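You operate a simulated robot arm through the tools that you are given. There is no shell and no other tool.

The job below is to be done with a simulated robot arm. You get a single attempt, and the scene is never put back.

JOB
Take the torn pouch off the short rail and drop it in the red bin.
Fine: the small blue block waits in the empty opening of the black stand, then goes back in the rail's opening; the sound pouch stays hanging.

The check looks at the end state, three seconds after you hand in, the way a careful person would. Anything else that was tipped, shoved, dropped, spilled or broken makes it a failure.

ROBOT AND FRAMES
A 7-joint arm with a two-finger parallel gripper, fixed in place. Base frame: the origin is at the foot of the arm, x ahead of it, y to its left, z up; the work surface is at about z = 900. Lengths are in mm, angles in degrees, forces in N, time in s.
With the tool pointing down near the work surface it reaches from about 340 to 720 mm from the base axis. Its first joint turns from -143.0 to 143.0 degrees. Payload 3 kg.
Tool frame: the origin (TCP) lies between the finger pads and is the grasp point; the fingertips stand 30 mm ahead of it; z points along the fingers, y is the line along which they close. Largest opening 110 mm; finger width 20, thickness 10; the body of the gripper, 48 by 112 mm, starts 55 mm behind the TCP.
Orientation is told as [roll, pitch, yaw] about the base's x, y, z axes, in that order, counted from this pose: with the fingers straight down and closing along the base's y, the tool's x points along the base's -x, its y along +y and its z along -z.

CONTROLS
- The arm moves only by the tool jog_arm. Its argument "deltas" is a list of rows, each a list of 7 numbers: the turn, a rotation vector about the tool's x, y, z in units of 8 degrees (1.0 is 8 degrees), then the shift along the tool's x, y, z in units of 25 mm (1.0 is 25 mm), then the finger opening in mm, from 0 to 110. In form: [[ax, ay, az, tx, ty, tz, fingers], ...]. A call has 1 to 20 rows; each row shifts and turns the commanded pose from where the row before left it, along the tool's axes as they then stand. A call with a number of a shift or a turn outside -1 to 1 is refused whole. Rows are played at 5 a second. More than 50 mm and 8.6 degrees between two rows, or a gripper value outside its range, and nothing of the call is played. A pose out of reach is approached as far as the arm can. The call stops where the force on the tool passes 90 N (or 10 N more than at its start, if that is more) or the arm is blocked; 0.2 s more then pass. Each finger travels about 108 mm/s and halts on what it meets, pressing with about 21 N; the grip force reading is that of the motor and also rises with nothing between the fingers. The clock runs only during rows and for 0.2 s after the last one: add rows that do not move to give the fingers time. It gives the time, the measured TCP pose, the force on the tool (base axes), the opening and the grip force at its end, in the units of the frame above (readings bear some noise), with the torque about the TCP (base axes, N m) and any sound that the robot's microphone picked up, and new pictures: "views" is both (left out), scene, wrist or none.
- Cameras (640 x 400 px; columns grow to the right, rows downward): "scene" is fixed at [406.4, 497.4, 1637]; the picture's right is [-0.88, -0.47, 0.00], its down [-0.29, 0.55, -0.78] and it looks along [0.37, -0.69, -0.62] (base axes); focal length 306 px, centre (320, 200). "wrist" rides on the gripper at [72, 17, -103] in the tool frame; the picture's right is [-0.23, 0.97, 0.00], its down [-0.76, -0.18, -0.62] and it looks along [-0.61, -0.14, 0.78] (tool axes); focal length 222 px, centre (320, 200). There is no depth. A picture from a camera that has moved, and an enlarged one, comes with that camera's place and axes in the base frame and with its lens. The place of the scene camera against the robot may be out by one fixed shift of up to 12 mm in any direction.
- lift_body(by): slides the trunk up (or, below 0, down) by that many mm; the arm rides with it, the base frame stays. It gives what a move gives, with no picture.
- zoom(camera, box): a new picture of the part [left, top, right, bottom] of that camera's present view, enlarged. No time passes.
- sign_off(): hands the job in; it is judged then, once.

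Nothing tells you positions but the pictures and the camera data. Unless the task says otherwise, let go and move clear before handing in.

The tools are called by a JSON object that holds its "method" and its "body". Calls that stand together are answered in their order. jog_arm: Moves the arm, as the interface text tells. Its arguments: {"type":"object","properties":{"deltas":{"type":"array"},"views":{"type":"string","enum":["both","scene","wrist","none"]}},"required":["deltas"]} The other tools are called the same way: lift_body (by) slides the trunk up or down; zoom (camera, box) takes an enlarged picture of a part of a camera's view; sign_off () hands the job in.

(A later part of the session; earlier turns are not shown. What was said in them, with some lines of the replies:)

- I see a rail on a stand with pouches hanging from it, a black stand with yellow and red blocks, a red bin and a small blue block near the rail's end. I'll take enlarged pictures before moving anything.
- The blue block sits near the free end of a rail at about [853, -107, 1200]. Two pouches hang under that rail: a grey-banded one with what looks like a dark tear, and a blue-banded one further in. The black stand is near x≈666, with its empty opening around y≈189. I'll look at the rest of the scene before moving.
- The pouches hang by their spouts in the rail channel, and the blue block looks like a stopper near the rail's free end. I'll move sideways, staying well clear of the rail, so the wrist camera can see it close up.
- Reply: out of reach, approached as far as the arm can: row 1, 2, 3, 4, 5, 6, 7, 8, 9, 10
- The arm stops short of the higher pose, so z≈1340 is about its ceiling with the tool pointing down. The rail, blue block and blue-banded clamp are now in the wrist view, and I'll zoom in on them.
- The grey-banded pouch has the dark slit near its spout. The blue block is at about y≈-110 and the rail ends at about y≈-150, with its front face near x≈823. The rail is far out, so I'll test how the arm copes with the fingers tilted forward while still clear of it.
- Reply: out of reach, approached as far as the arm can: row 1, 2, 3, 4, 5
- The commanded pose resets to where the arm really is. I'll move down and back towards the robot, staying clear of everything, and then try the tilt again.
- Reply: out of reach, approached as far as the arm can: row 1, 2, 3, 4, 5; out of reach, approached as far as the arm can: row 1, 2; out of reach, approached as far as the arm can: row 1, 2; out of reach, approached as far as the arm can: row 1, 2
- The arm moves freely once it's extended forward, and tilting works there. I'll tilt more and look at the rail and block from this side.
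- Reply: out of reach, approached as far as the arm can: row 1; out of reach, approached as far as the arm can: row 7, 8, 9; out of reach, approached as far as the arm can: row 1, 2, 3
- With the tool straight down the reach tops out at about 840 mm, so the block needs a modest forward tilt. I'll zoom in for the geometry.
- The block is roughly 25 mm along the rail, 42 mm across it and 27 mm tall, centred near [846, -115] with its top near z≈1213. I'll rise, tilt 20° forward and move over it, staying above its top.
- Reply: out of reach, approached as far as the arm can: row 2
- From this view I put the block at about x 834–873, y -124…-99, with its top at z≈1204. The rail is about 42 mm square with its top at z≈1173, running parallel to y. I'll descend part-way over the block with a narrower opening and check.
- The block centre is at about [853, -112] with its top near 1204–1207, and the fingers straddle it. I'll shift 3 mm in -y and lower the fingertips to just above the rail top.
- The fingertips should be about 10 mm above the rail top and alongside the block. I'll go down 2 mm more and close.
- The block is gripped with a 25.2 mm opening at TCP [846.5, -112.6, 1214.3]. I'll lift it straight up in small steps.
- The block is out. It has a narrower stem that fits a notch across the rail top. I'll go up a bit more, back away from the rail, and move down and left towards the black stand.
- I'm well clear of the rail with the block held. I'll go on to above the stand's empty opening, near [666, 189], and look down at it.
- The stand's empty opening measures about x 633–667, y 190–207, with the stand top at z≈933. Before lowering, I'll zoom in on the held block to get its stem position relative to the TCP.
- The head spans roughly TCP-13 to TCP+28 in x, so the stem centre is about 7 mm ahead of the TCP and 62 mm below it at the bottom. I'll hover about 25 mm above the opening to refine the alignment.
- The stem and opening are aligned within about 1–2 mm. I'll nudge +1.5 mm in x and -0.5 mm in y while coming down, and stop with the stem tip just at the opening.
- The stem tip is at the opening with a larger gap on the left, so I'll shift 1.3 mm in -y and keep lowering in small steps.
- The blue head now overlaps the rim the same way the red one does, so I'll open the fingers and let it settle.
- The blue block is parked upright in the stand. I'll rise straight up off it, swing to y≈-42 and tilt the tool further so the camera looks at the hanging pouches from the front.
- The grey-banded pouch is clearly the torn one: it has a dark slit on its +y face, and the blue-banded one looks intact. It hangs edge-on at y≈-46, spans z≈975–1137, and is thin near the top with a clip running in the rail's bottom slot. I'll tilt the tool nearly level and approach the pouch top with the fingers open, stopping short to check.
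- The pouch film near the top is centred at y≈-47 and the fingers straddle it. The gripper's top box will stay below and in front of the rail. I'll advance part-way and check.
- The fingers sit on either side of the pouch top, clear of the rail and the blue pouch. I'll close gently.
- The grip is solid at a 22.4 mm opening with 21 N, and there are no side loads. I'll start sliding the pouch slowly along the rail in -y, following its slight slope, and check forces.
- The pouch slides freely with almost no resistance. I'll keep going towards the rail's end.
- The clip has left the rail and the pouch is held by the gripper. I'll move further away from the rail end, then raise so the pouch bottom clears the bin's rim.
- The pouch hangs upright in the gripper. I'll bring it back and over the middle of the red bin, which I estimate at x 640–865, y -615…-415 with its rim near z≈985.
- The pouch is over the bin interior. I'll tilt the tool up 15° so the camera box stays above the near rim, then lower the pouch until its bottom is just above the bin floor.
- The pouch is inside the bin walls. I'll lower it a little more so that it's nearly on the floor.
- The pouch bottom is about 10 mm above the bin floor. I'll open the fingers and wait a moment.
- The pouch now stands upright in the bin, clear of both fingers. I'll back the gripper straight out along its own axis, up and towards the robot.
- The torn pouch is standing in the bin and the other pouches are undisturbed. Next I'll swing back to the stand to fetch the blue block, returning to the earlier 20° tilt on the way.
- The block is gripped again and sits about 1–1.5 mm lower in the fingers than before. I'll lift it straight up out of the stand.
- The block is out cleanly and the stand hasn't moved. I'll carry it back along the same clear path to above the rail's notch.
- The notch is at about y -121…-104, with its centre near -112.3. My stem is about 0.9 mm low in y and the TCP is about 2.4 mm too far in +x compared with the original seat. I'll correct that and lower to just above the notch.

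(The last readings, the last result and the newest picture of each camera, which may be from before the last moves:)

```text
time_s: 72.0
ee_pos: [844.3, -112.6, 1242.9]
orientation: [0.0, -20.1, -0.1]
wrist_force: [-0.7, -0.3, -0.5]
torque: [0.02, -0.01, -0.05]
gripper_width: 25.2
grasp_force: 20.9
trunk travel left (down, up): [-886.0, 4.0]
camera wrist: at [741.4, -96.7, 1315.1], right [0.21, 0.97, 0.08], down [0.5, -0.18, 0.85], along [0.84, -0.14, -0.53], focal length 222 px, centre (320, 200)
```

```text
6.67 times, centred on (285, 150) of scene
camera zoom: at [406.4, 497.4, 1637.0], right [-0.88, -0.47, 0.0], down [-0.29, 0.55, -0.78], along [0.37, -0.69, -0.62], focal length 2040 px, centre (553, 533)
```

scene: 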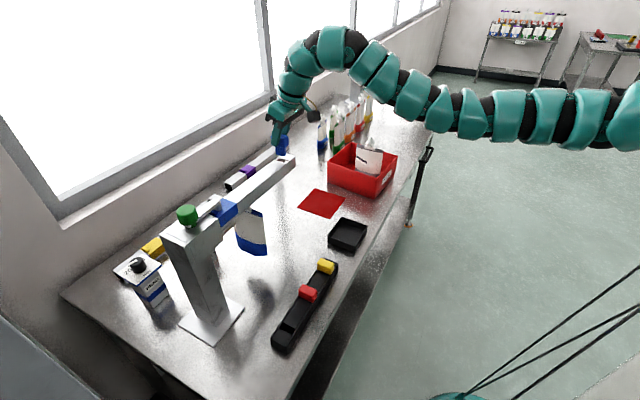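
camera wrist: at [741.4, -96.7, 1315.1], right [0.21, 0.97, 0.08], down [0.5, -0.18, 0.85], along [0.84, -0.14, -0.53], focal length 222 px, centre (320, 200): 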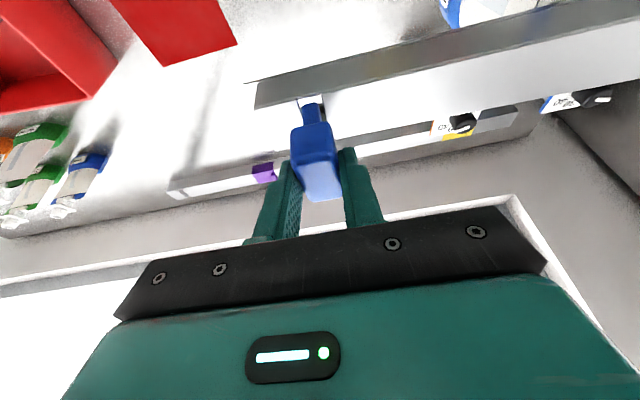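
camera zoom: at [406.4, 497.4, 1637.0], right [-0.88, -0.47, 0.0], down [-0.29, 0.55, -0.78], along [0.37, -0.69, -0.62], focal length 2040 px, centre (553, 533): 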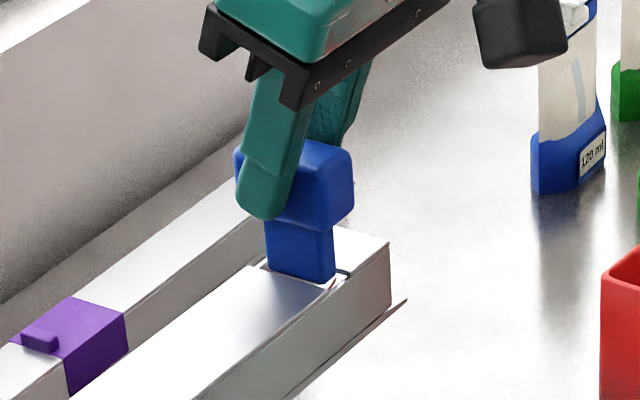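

The stem lines up with the notch to within half a millimetre. I'll ease it down in small steps and watch the force.

{"method": "jog_arm", "body": {"deltas": [[0, 0, 0, -0.03, 0.016, 0.011, 10], [0, 0, 0, 0.055, 0, 0.15, 10], [0, 0, 0, 0.055, 0, 0.15, 10], [0, 0, 0, 0.055, 0, 0.15, 10], [0, 0, 0, 0, 0, 0, 10]], "views": "wrist"}}

{"method": "zoom", "body": {"camera": "wrist", "box": [260, 70, 400, 180]}}

{"method": "zoom", "body": {"camera": "scene", "box": [255, 120, 315, 180]}}

```text
time_s: 73.2
ee_pos: [846.6, -111.6, 1230.8]
orientation: [0.2, -20.1, -0.2]
wrist_force: [0.2, 0.5, 0.0]
torque: [0.0, -0.04, -0.01]
gripper_width: 25.5
grasp_force: 21.0
trunk travel left (down, up): [-886.0, 4.0]
camera wrist: at [742.2, -96.1, 1303.3], right [0.21, 0.97, 0.08], down [0.5, -0.18, 0.85], along [0.84, -0.14, -0.53], focal length 222 px, centre (320, 200)
```

wrist: 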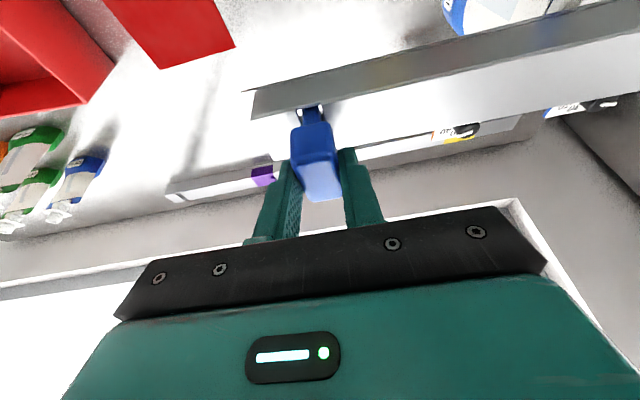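

```text
3.64 times, centred on (330, 125) of wrist
camera zoom: at [742.2, -96.1, 1303.3], right [0.21, 0.97, 0.08], down [0.5, -0.18, 0.85], along [0.84, -0.14, -0.53], focal length 808 px, centre (284, 473)
```

zoom: 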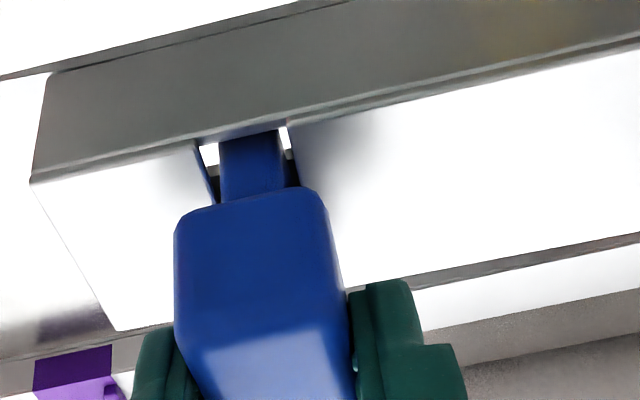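

```text
6.67 times, centred on (285, 150) of scene
camera zoom: at [406.4, 497.4, 1637.0], right [-0.88, -0.47, 0.0], down [-0.29, 0.55, -0.78], along [0.37, -0.69, -0.62], focal length 2040 px, centre (553, 533)
```

zoom: 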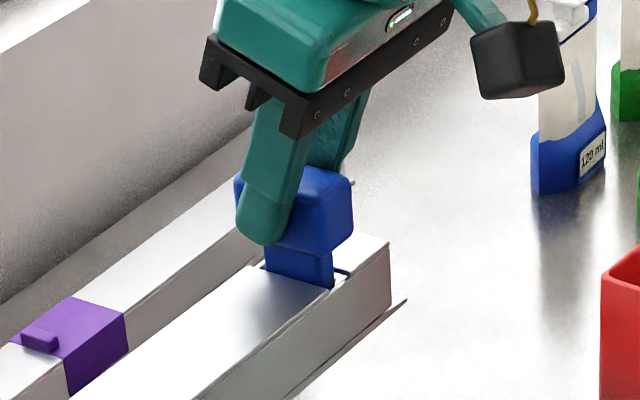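

{"method": "jog_arm", "body": {"deltas": [[0, 0, 0, 0.055, -0.016, 0.15, 10], [0, 0, 0, 0.055, 0, 0.15, 10], [0, 0, 0, 0.041, 0, 0.113, 10], [0, 0, 0, 0, 0, 0, 10]], "views": "wrist"}}

{"method": "zoom", "body": {"camera": "wrist", "box": [260, 90, 400, 200]}}

{"method": "zoom", "body": {"camera": "scene", "box": [255, 120, 315, 180]}}

```text
time_s: 74.2
ee_pos: [845.8, -111.5, 1219.1]
orientation: [0.1, -20.0, -0.2]
wrist_force: [0.8, 0.0, 0.5]
torque: [0.03, -0.01, -0.01]
gripper_width: 25.4
grasp_force: 21.1
trunk travel left (down, up): [-886.0, 4.0]
camera wrist: at [742.2, -96.1, 1291.5], right [0.21, 0.97, 0.08], down [0.5, -0.18, 0.85], along [0.84, -0.14, -0.53], focal length 222 px, centre (320, 200)
```

wrist: 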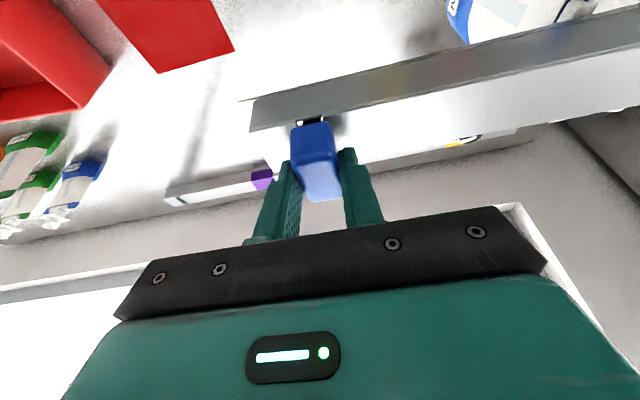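

```text
3.64 times, centred on (330, 145) of wrist
camera zoom: at [742.2, -96.1, 1291.5], right [0.21, 0.97, 0.08], down [0.5, -0.18, 0.85], along [0.84, -0.14, -0.53], focal length 808 px, centre (284, 400)
```

zoom: 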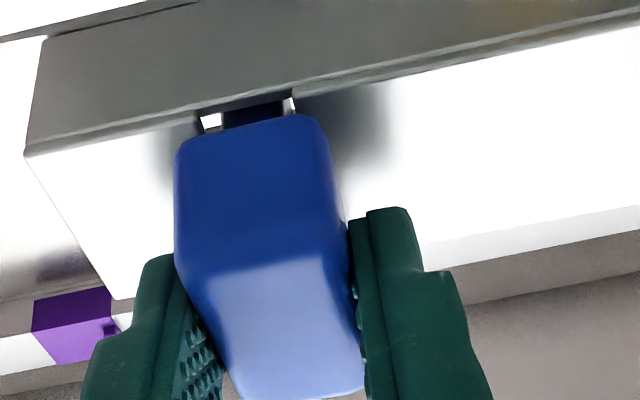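

```text
6.67 times, centred on (285, 150) of scene
camera zoom: at [406.4, 497.4, 1637.0], right [-0.88, -0.47, 0.0], down [-0.29, 0.55, -0.78], along [0.37, -0.69, -0.62], focal length 2040 px, centre (553, 533)
```

zoom: 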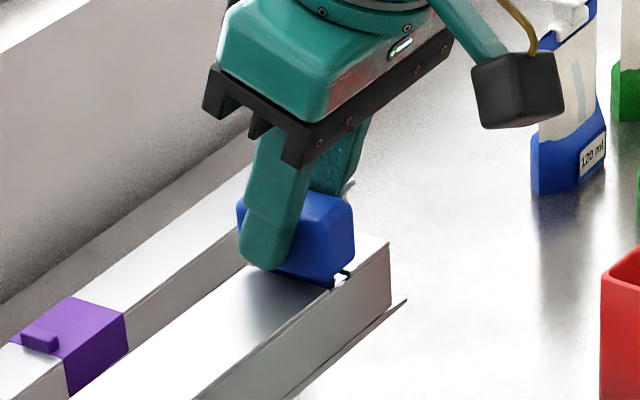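

{"method": "jog_arm", "body": {"deltas": [[0, 0, 0, 0.014, 0, 0.038, 10], [0, 0, 0, 0.014, 0, 0.038, 10], [0, 0, 0, 0, 0, 0, 10]], "views": "wrist"}}

{"method": "zoom", "body": {"camera": "wrist", "box": [260, 90, 400, 200]}}

{"method": "zoom", "body": {"camera": "scene", "box": [265, 135, 305, 170]}}

```text
time_s: 75.0
ee_pos: [846.0, -112.1, 1216.9]
orientation: [0.2, -20.1, -0.1]
wrist_force: [-0.4, -1.0, -0.7]
torque: [0.01, 0.03, -0.01]
gripper_width: 25.2
grasp_force: 20.3
trunk travel left (down, up): [-886.0, 4.0]
camera wrist: at [742.2, -95.8, 1289.8], right [0.21, 0.97, 0.08], down [0.5, -0.18, 0.85], along [0.84, -0.14, -0.53], focal length 222 px, centre (320, 200)
```

wrist: 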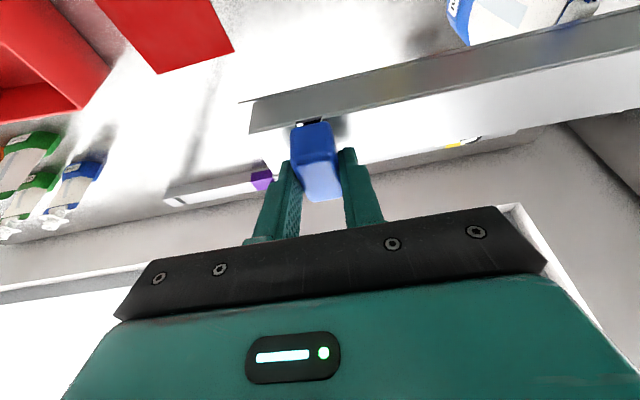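

```text
3.64 times, centred on (330, 145) of wrist
camera zoom: at [742.2, -95.8, 1289.8], right [0.21, 0.97, 0.08], down [0.5, -0.18, 0.85], along [0.84, -0.14, -0.53], focal length 808 px, centre (284, 400)
```

zoom: 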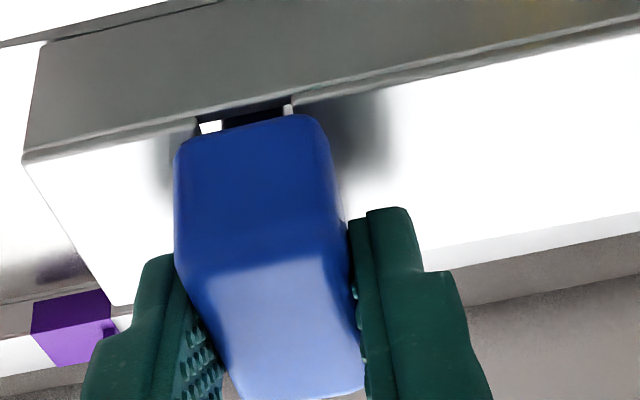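

```text
11.43 times, centred on (285, 152) of scene
camera zoom: at [406.4, 497.4, 1637.0], right [-0.88, -0.47, 0.0], down [-0.29, 0.55, -0.78], along [0.37, -0.69, -0.62], focal length 3497 px, centre (720, 743)
```

zoom: 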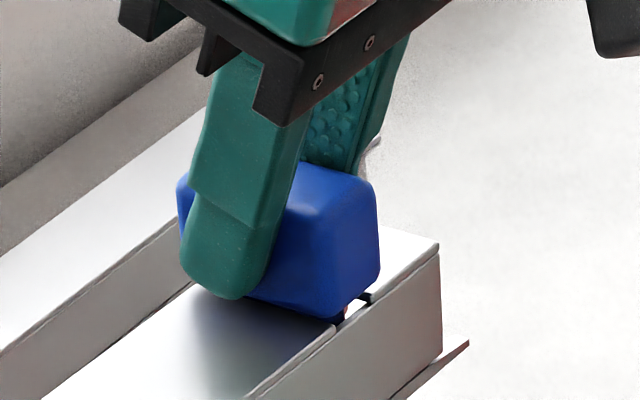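

{"method": "jog_arm", "body": {"deltas": [[0, 0, 0, 0.014, 0, 0.038, 10], [0, 0, 0, 0.007, 0, 0.019, 10], [0, 0, 0, 0, 0, 0, 10]], "views": "wrist"}}

{"method": "zoom", "body": {"camera": "wrist", "box": [260, 90, 400, 200]}}

{"method": "zoom", "body": {"camera": "scene", "box": [265, 135, 305, 170]}}

```text
time_s: 75.8
ee_pos: [845.9, -112.3, 1216.6]
orientation: [0.2, -20.2, -0.1]
wrist_force: [0.6, -0.1, 2.2]
torque: [0.04, 0.01, 0.01]
gripper_width: 25.4
grasp_force: 20.9
trunk travel left (down, up): [-886.0, 4.0]
camera wrist: at [741.8, -96.1, 1288.3], right [0.21, 0.97, 0.08], down [0.5, -0.18, 0.85], along [0.84, -0.14, -0.53], focal length 222 px, centre (320, 200)
```

wrist: 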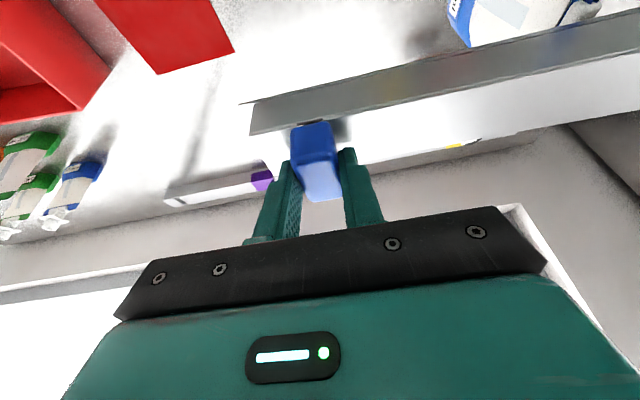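

```text
3.64 times, centred on (330, 145) of wrist
camera zoom: at [741.8, -96.1, 1288.3], right [0.21, 0.97, 0.08], down [0.5, -0.18, 0.85], along [0.84, -0.14, -0.53], focal length 808 px, centre (284, 400)
```

zoom: 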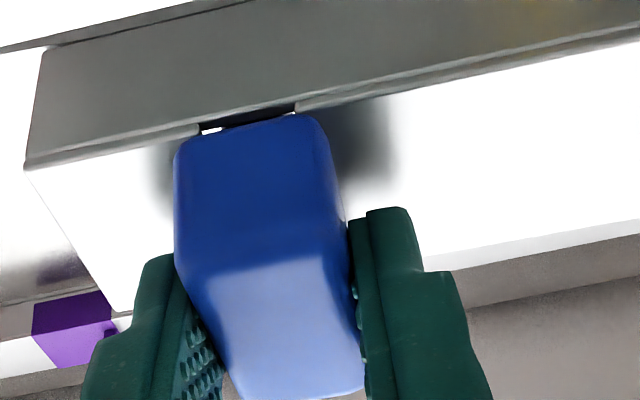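

```text
11.43 times, centred on (285, 152) of scene
camera zoom: at [406.4, 497.4, 1637.0], right [-0.88, -0.47, 0.0], down [-0.29, 0.55, -0.78], along [0.37, -0.69, -0.62], focal length 3497 px, centre (720, 743)
```

zoom: 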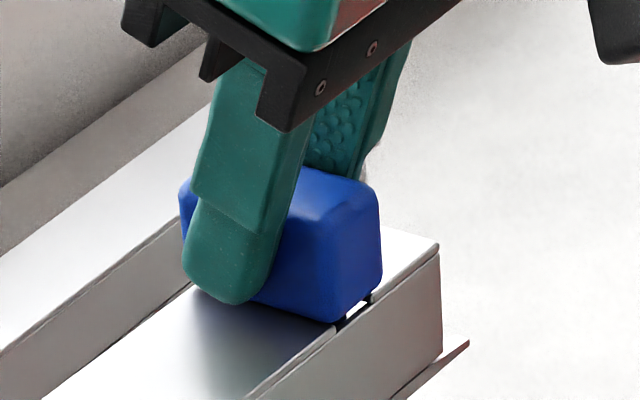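

The block looks just as it did at the start, and there's a light 2 N contact force, so it's seated. I'll open the fingers.

{"method": "jog_arm", "body": {"deltas": [[0, 0, 0, 0, 0, 0, 30], [0, 0, 0, 0, 0, 0, 45], [0, 0, 0, 0, 0, 0, 60], [0, 0, 0, 0, 0, 0, 60]], "views": "wrist"}}

{"method": "zoom", "body": {"camera": "wrist", "box": [240, 90, 420, 220]}}

{"method": "zoom", "body": {"camera": "scene", "box": [265, 135, 305, 170]}}

```text
time_s: 76.8
ee_pos: [846.2, -111.1, 1215.1]
orientation: [0.1, -20.0, -0.2]
wrist_force: [-0.2, -0.3, -0.5]
torque: [0.04, 0.03, 0.0]
gripper_width: 60.0
grasp_force: 0.0
trunk travel left (down, up): [-886.0, 4.0]
camera wrist: at [741.9, -96.1, 1288.1], right [0.21, 0.97, 0.08], down [0.5, -0.18, 0.85], along [0.84, -0.14, -0.53], focal length 222 px, centre (320, 200)
```

wrist: 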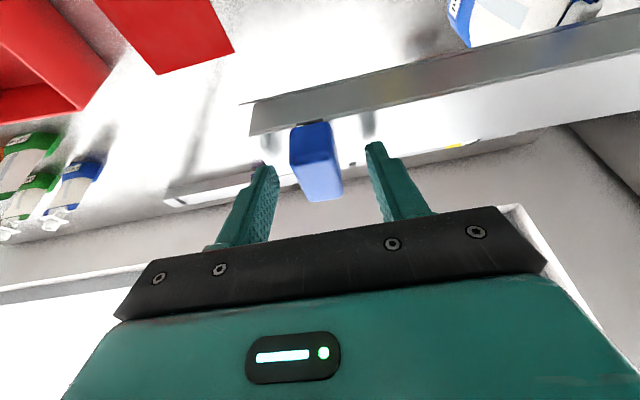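

```text
3.08 times, centred on (330, 155) of wrist
camera zoom: at [741.9, -96.1, 1288.1], right [0.21, 0.97, 0.08], down [0.5, -0.18, 0.85], along [0.84, -0.14, -0.53], focal length 684 px, centre (289, 338)
```

zoom: 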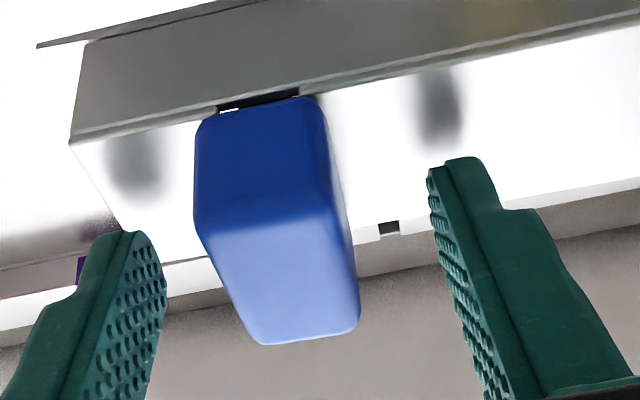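

```text
11.43 times, centred on (285, 152) of scene
camera zoom: at [406.4, 497.4, 1637.0], right [-0.88, -0.47, 0.0], down [-0.29, 0.55, -0.78], along [0.37, -0.69, -0.62], focal length 3497 px, centre (720, 743)
```

zoom: 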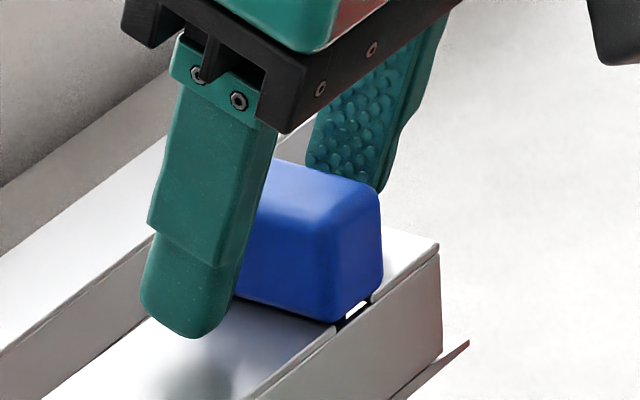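

The block is seated in the rail's notch as it was at the start. I'll rise straight up and then back away, clear of everything.

{"method": "jog_arm", "body": {"deltas": [[0, 0, 0, -0.137, 0, -0.376, 60], [0, 0, 0, -0.275, 0, -0.751, 60], [0, 0, 0, -0.275, 0, -0.751, 60], [0, 0, 0, -0.275, 0, -0.751, 60], [0, 0, 0, 0.939, 0, -0.344, 60], [0, 0, 0, 0.939, 0, -0.344, 60], [0, 0, 0, 0.939, -0.4, -0.344, 60], [0, 0, 0, 0.939, -0.4, -0.344, 60], [0, 0, 0, 0, 0, 0, 60]], "views": "both"}}

{"method": "zoom", "body": {"camera": "scene", "box": [220, 120, 340, 230]}}

{"method": "zoom", "body": {"camera": "scene", "box": [290, 80, 440, 220]}}

{"method": "zoom", "body": {"camera": "scene", "box": [220, 190, 380, 360]}}

```text
time_s: 78.8
ee_pos: [756.2, -129.5, 1279.6]
orientation: [0.1, -20.2, -0.1]
wrist_force: [0.4, 0.5, 0.4]
torque: [-0.01, 0.04, 0.0]
gripper_width: 59.9
grasp_force: 0.1
out of reach, approached as far as the arm can: row 8
trunk travel left (down, up): [-886.0, 4.0]
camera wrist: at [652.5, -114.4, 1352.2], right [0.21, 0.97, 0.08], down [0.5, -0.18, 0.85], along [0.84, -0.14, -0.52], focal length 222 px, centre (320, 200)
```

scene: 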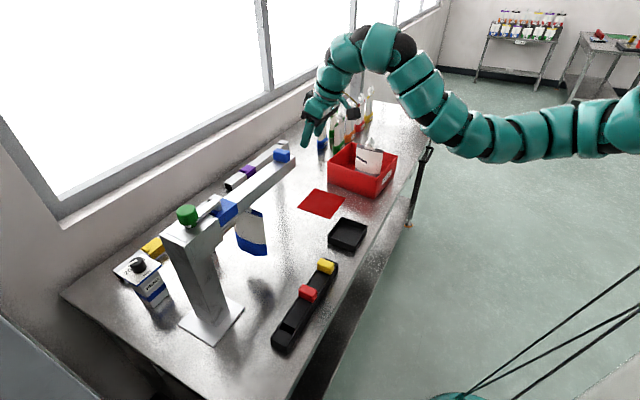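
wrist: 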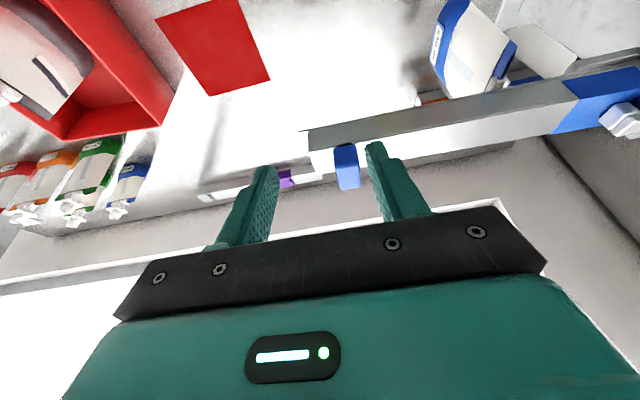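

```text
3.64 times, centred on (280, 175) of scene
camera zoom: at [406.4, 497.4, 1637.0], right [-0.88, -0.47, 0.0], down [-0.29, 0.55, -0.78], along [0.37, -0.69, -0.62], focal length 1113 px, centre (466, 291)
```

zoom: 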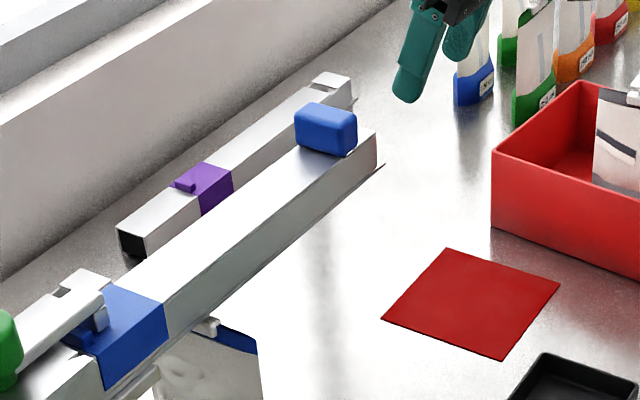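

```text
2.86 times, centred on (365, 150) of scene
camera zoom: at [406.4, 497.4, 1637.0], right [-0.88, -0.47, 0.0], down [-0.29, 0.55, -0.78], along [0.37, -0.69, -0.62], focal length 874 px, centre (191, 343)
```

zoom: 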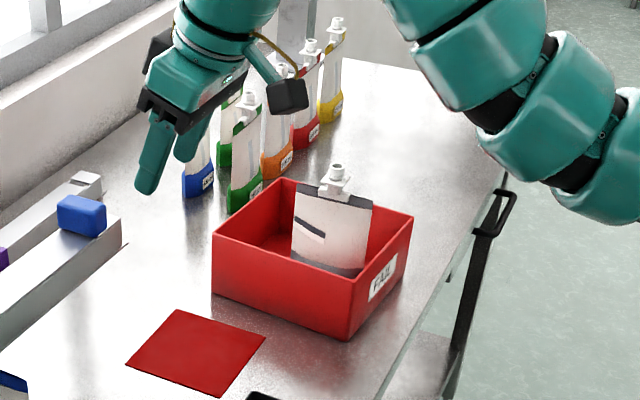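

```text
2.35 times, centred on (300, 275) of scene
camera zoom: at [406.4, 497.4, 1637.0], right [-0.88, -0.47, 0.0], down [-0.29, 0.55, -0.78], along [0.37, -0.69, -0.62], focal length 720 px, centre (367, 24)
```

zoom: 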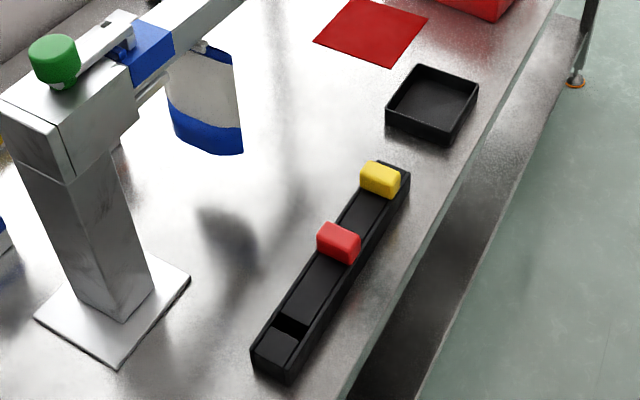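

{"method": "zoom", "body": {"camera": "scene", "box": [220, 140, 310, 200]}}

{"method": "zoom", "body": {"camera": "wrist", "box": [290, 100, 450, 210]}}

{"method": "zoom", "body": {"camera": "wrist", "box": [420, 0, 640, 150]}}

```text
6.67 times, centred on (265, 170) of scene
camera zoom: at [406.4, 497.4, 1637.0], right [-0.88, -0.47, 0.0], down [-0.29, 0.55, -0.78], along [0.37, -0.69, -0.62], focal length 2040 px, centre (687, 400)
```

zoom: 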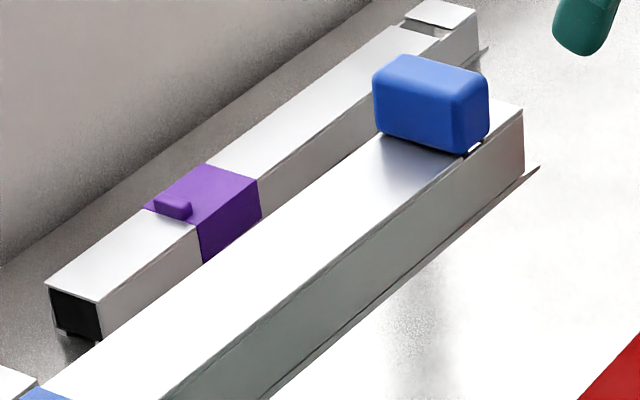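

```text
3.64 times, centred on (370, 155) of wrist
camera zoom: at [652.5, -114.4, 1352.2], right [0.21, 0.97, 0.08], down [0.5, -0.18, 0.85], along [0.84, -0.14, -0.52], focal length 808 px, centre (138, 364)
```

zoom: 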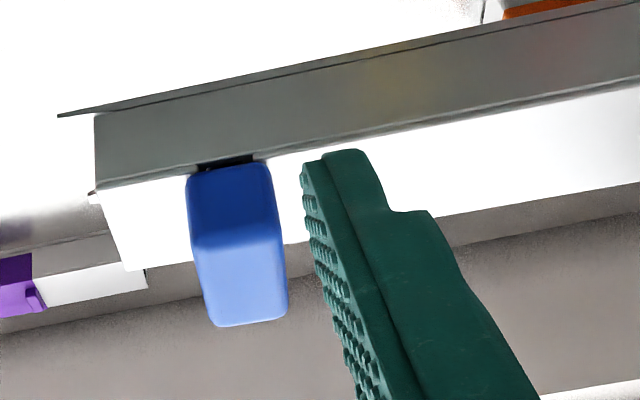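

```text
2.67 times, centred on (530, 75) of wrist
camera zoom: at [652.5, -114.4, 1352.2], right [0.21, 0.97, 0.08], down [0.5, -0.18, 0.85], along [0.84, -0.14, -0.52], focal length 592 px, centre (-240, 533)
```

zoom: 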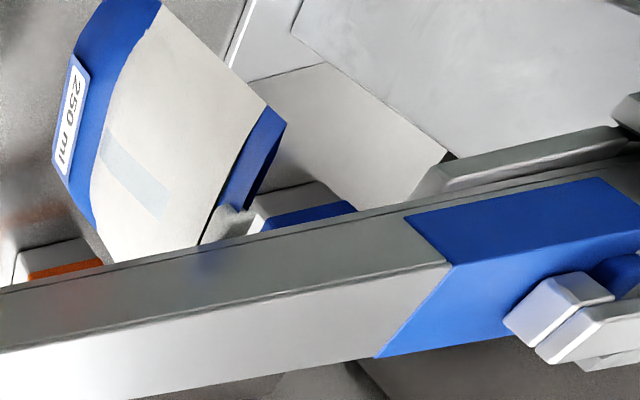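

The end state looks right:
- **Torn pouch:** it stands in the red bin.
- **Blue block:** it's back in the rail's notch, matching the starting picture.
- **Sound pouch:** the blue-banded pouch still hangs on the rail.
- **Everything else:** the black stand, tray, mat and standing pouches look undisturbed, and the gripper is empty and clear.

I'm handing the job in.

{"method": "sign_off", "body": {}}

```text
The job is handed in.
```

The torn pouch is off the short rail and standing upright in the red bin, and I've handed the job in. I don't have the check's result.

- **Torn pouch:** it was the grey-banded one, with a slit near the top. I slid it off the free end of the rail and lowered it into the bin.
- **Blue block:** it waited in the empty opening of the black stand. It's now back in the rail's opening, in the same place as in the starting picture.
- **Sound pouch:** the blue-banded pouch is still hanging on the rail.
- **Everything else:** nothing else looked moved in the last pictures. The gripper was empty and clear of everything when I handed in.
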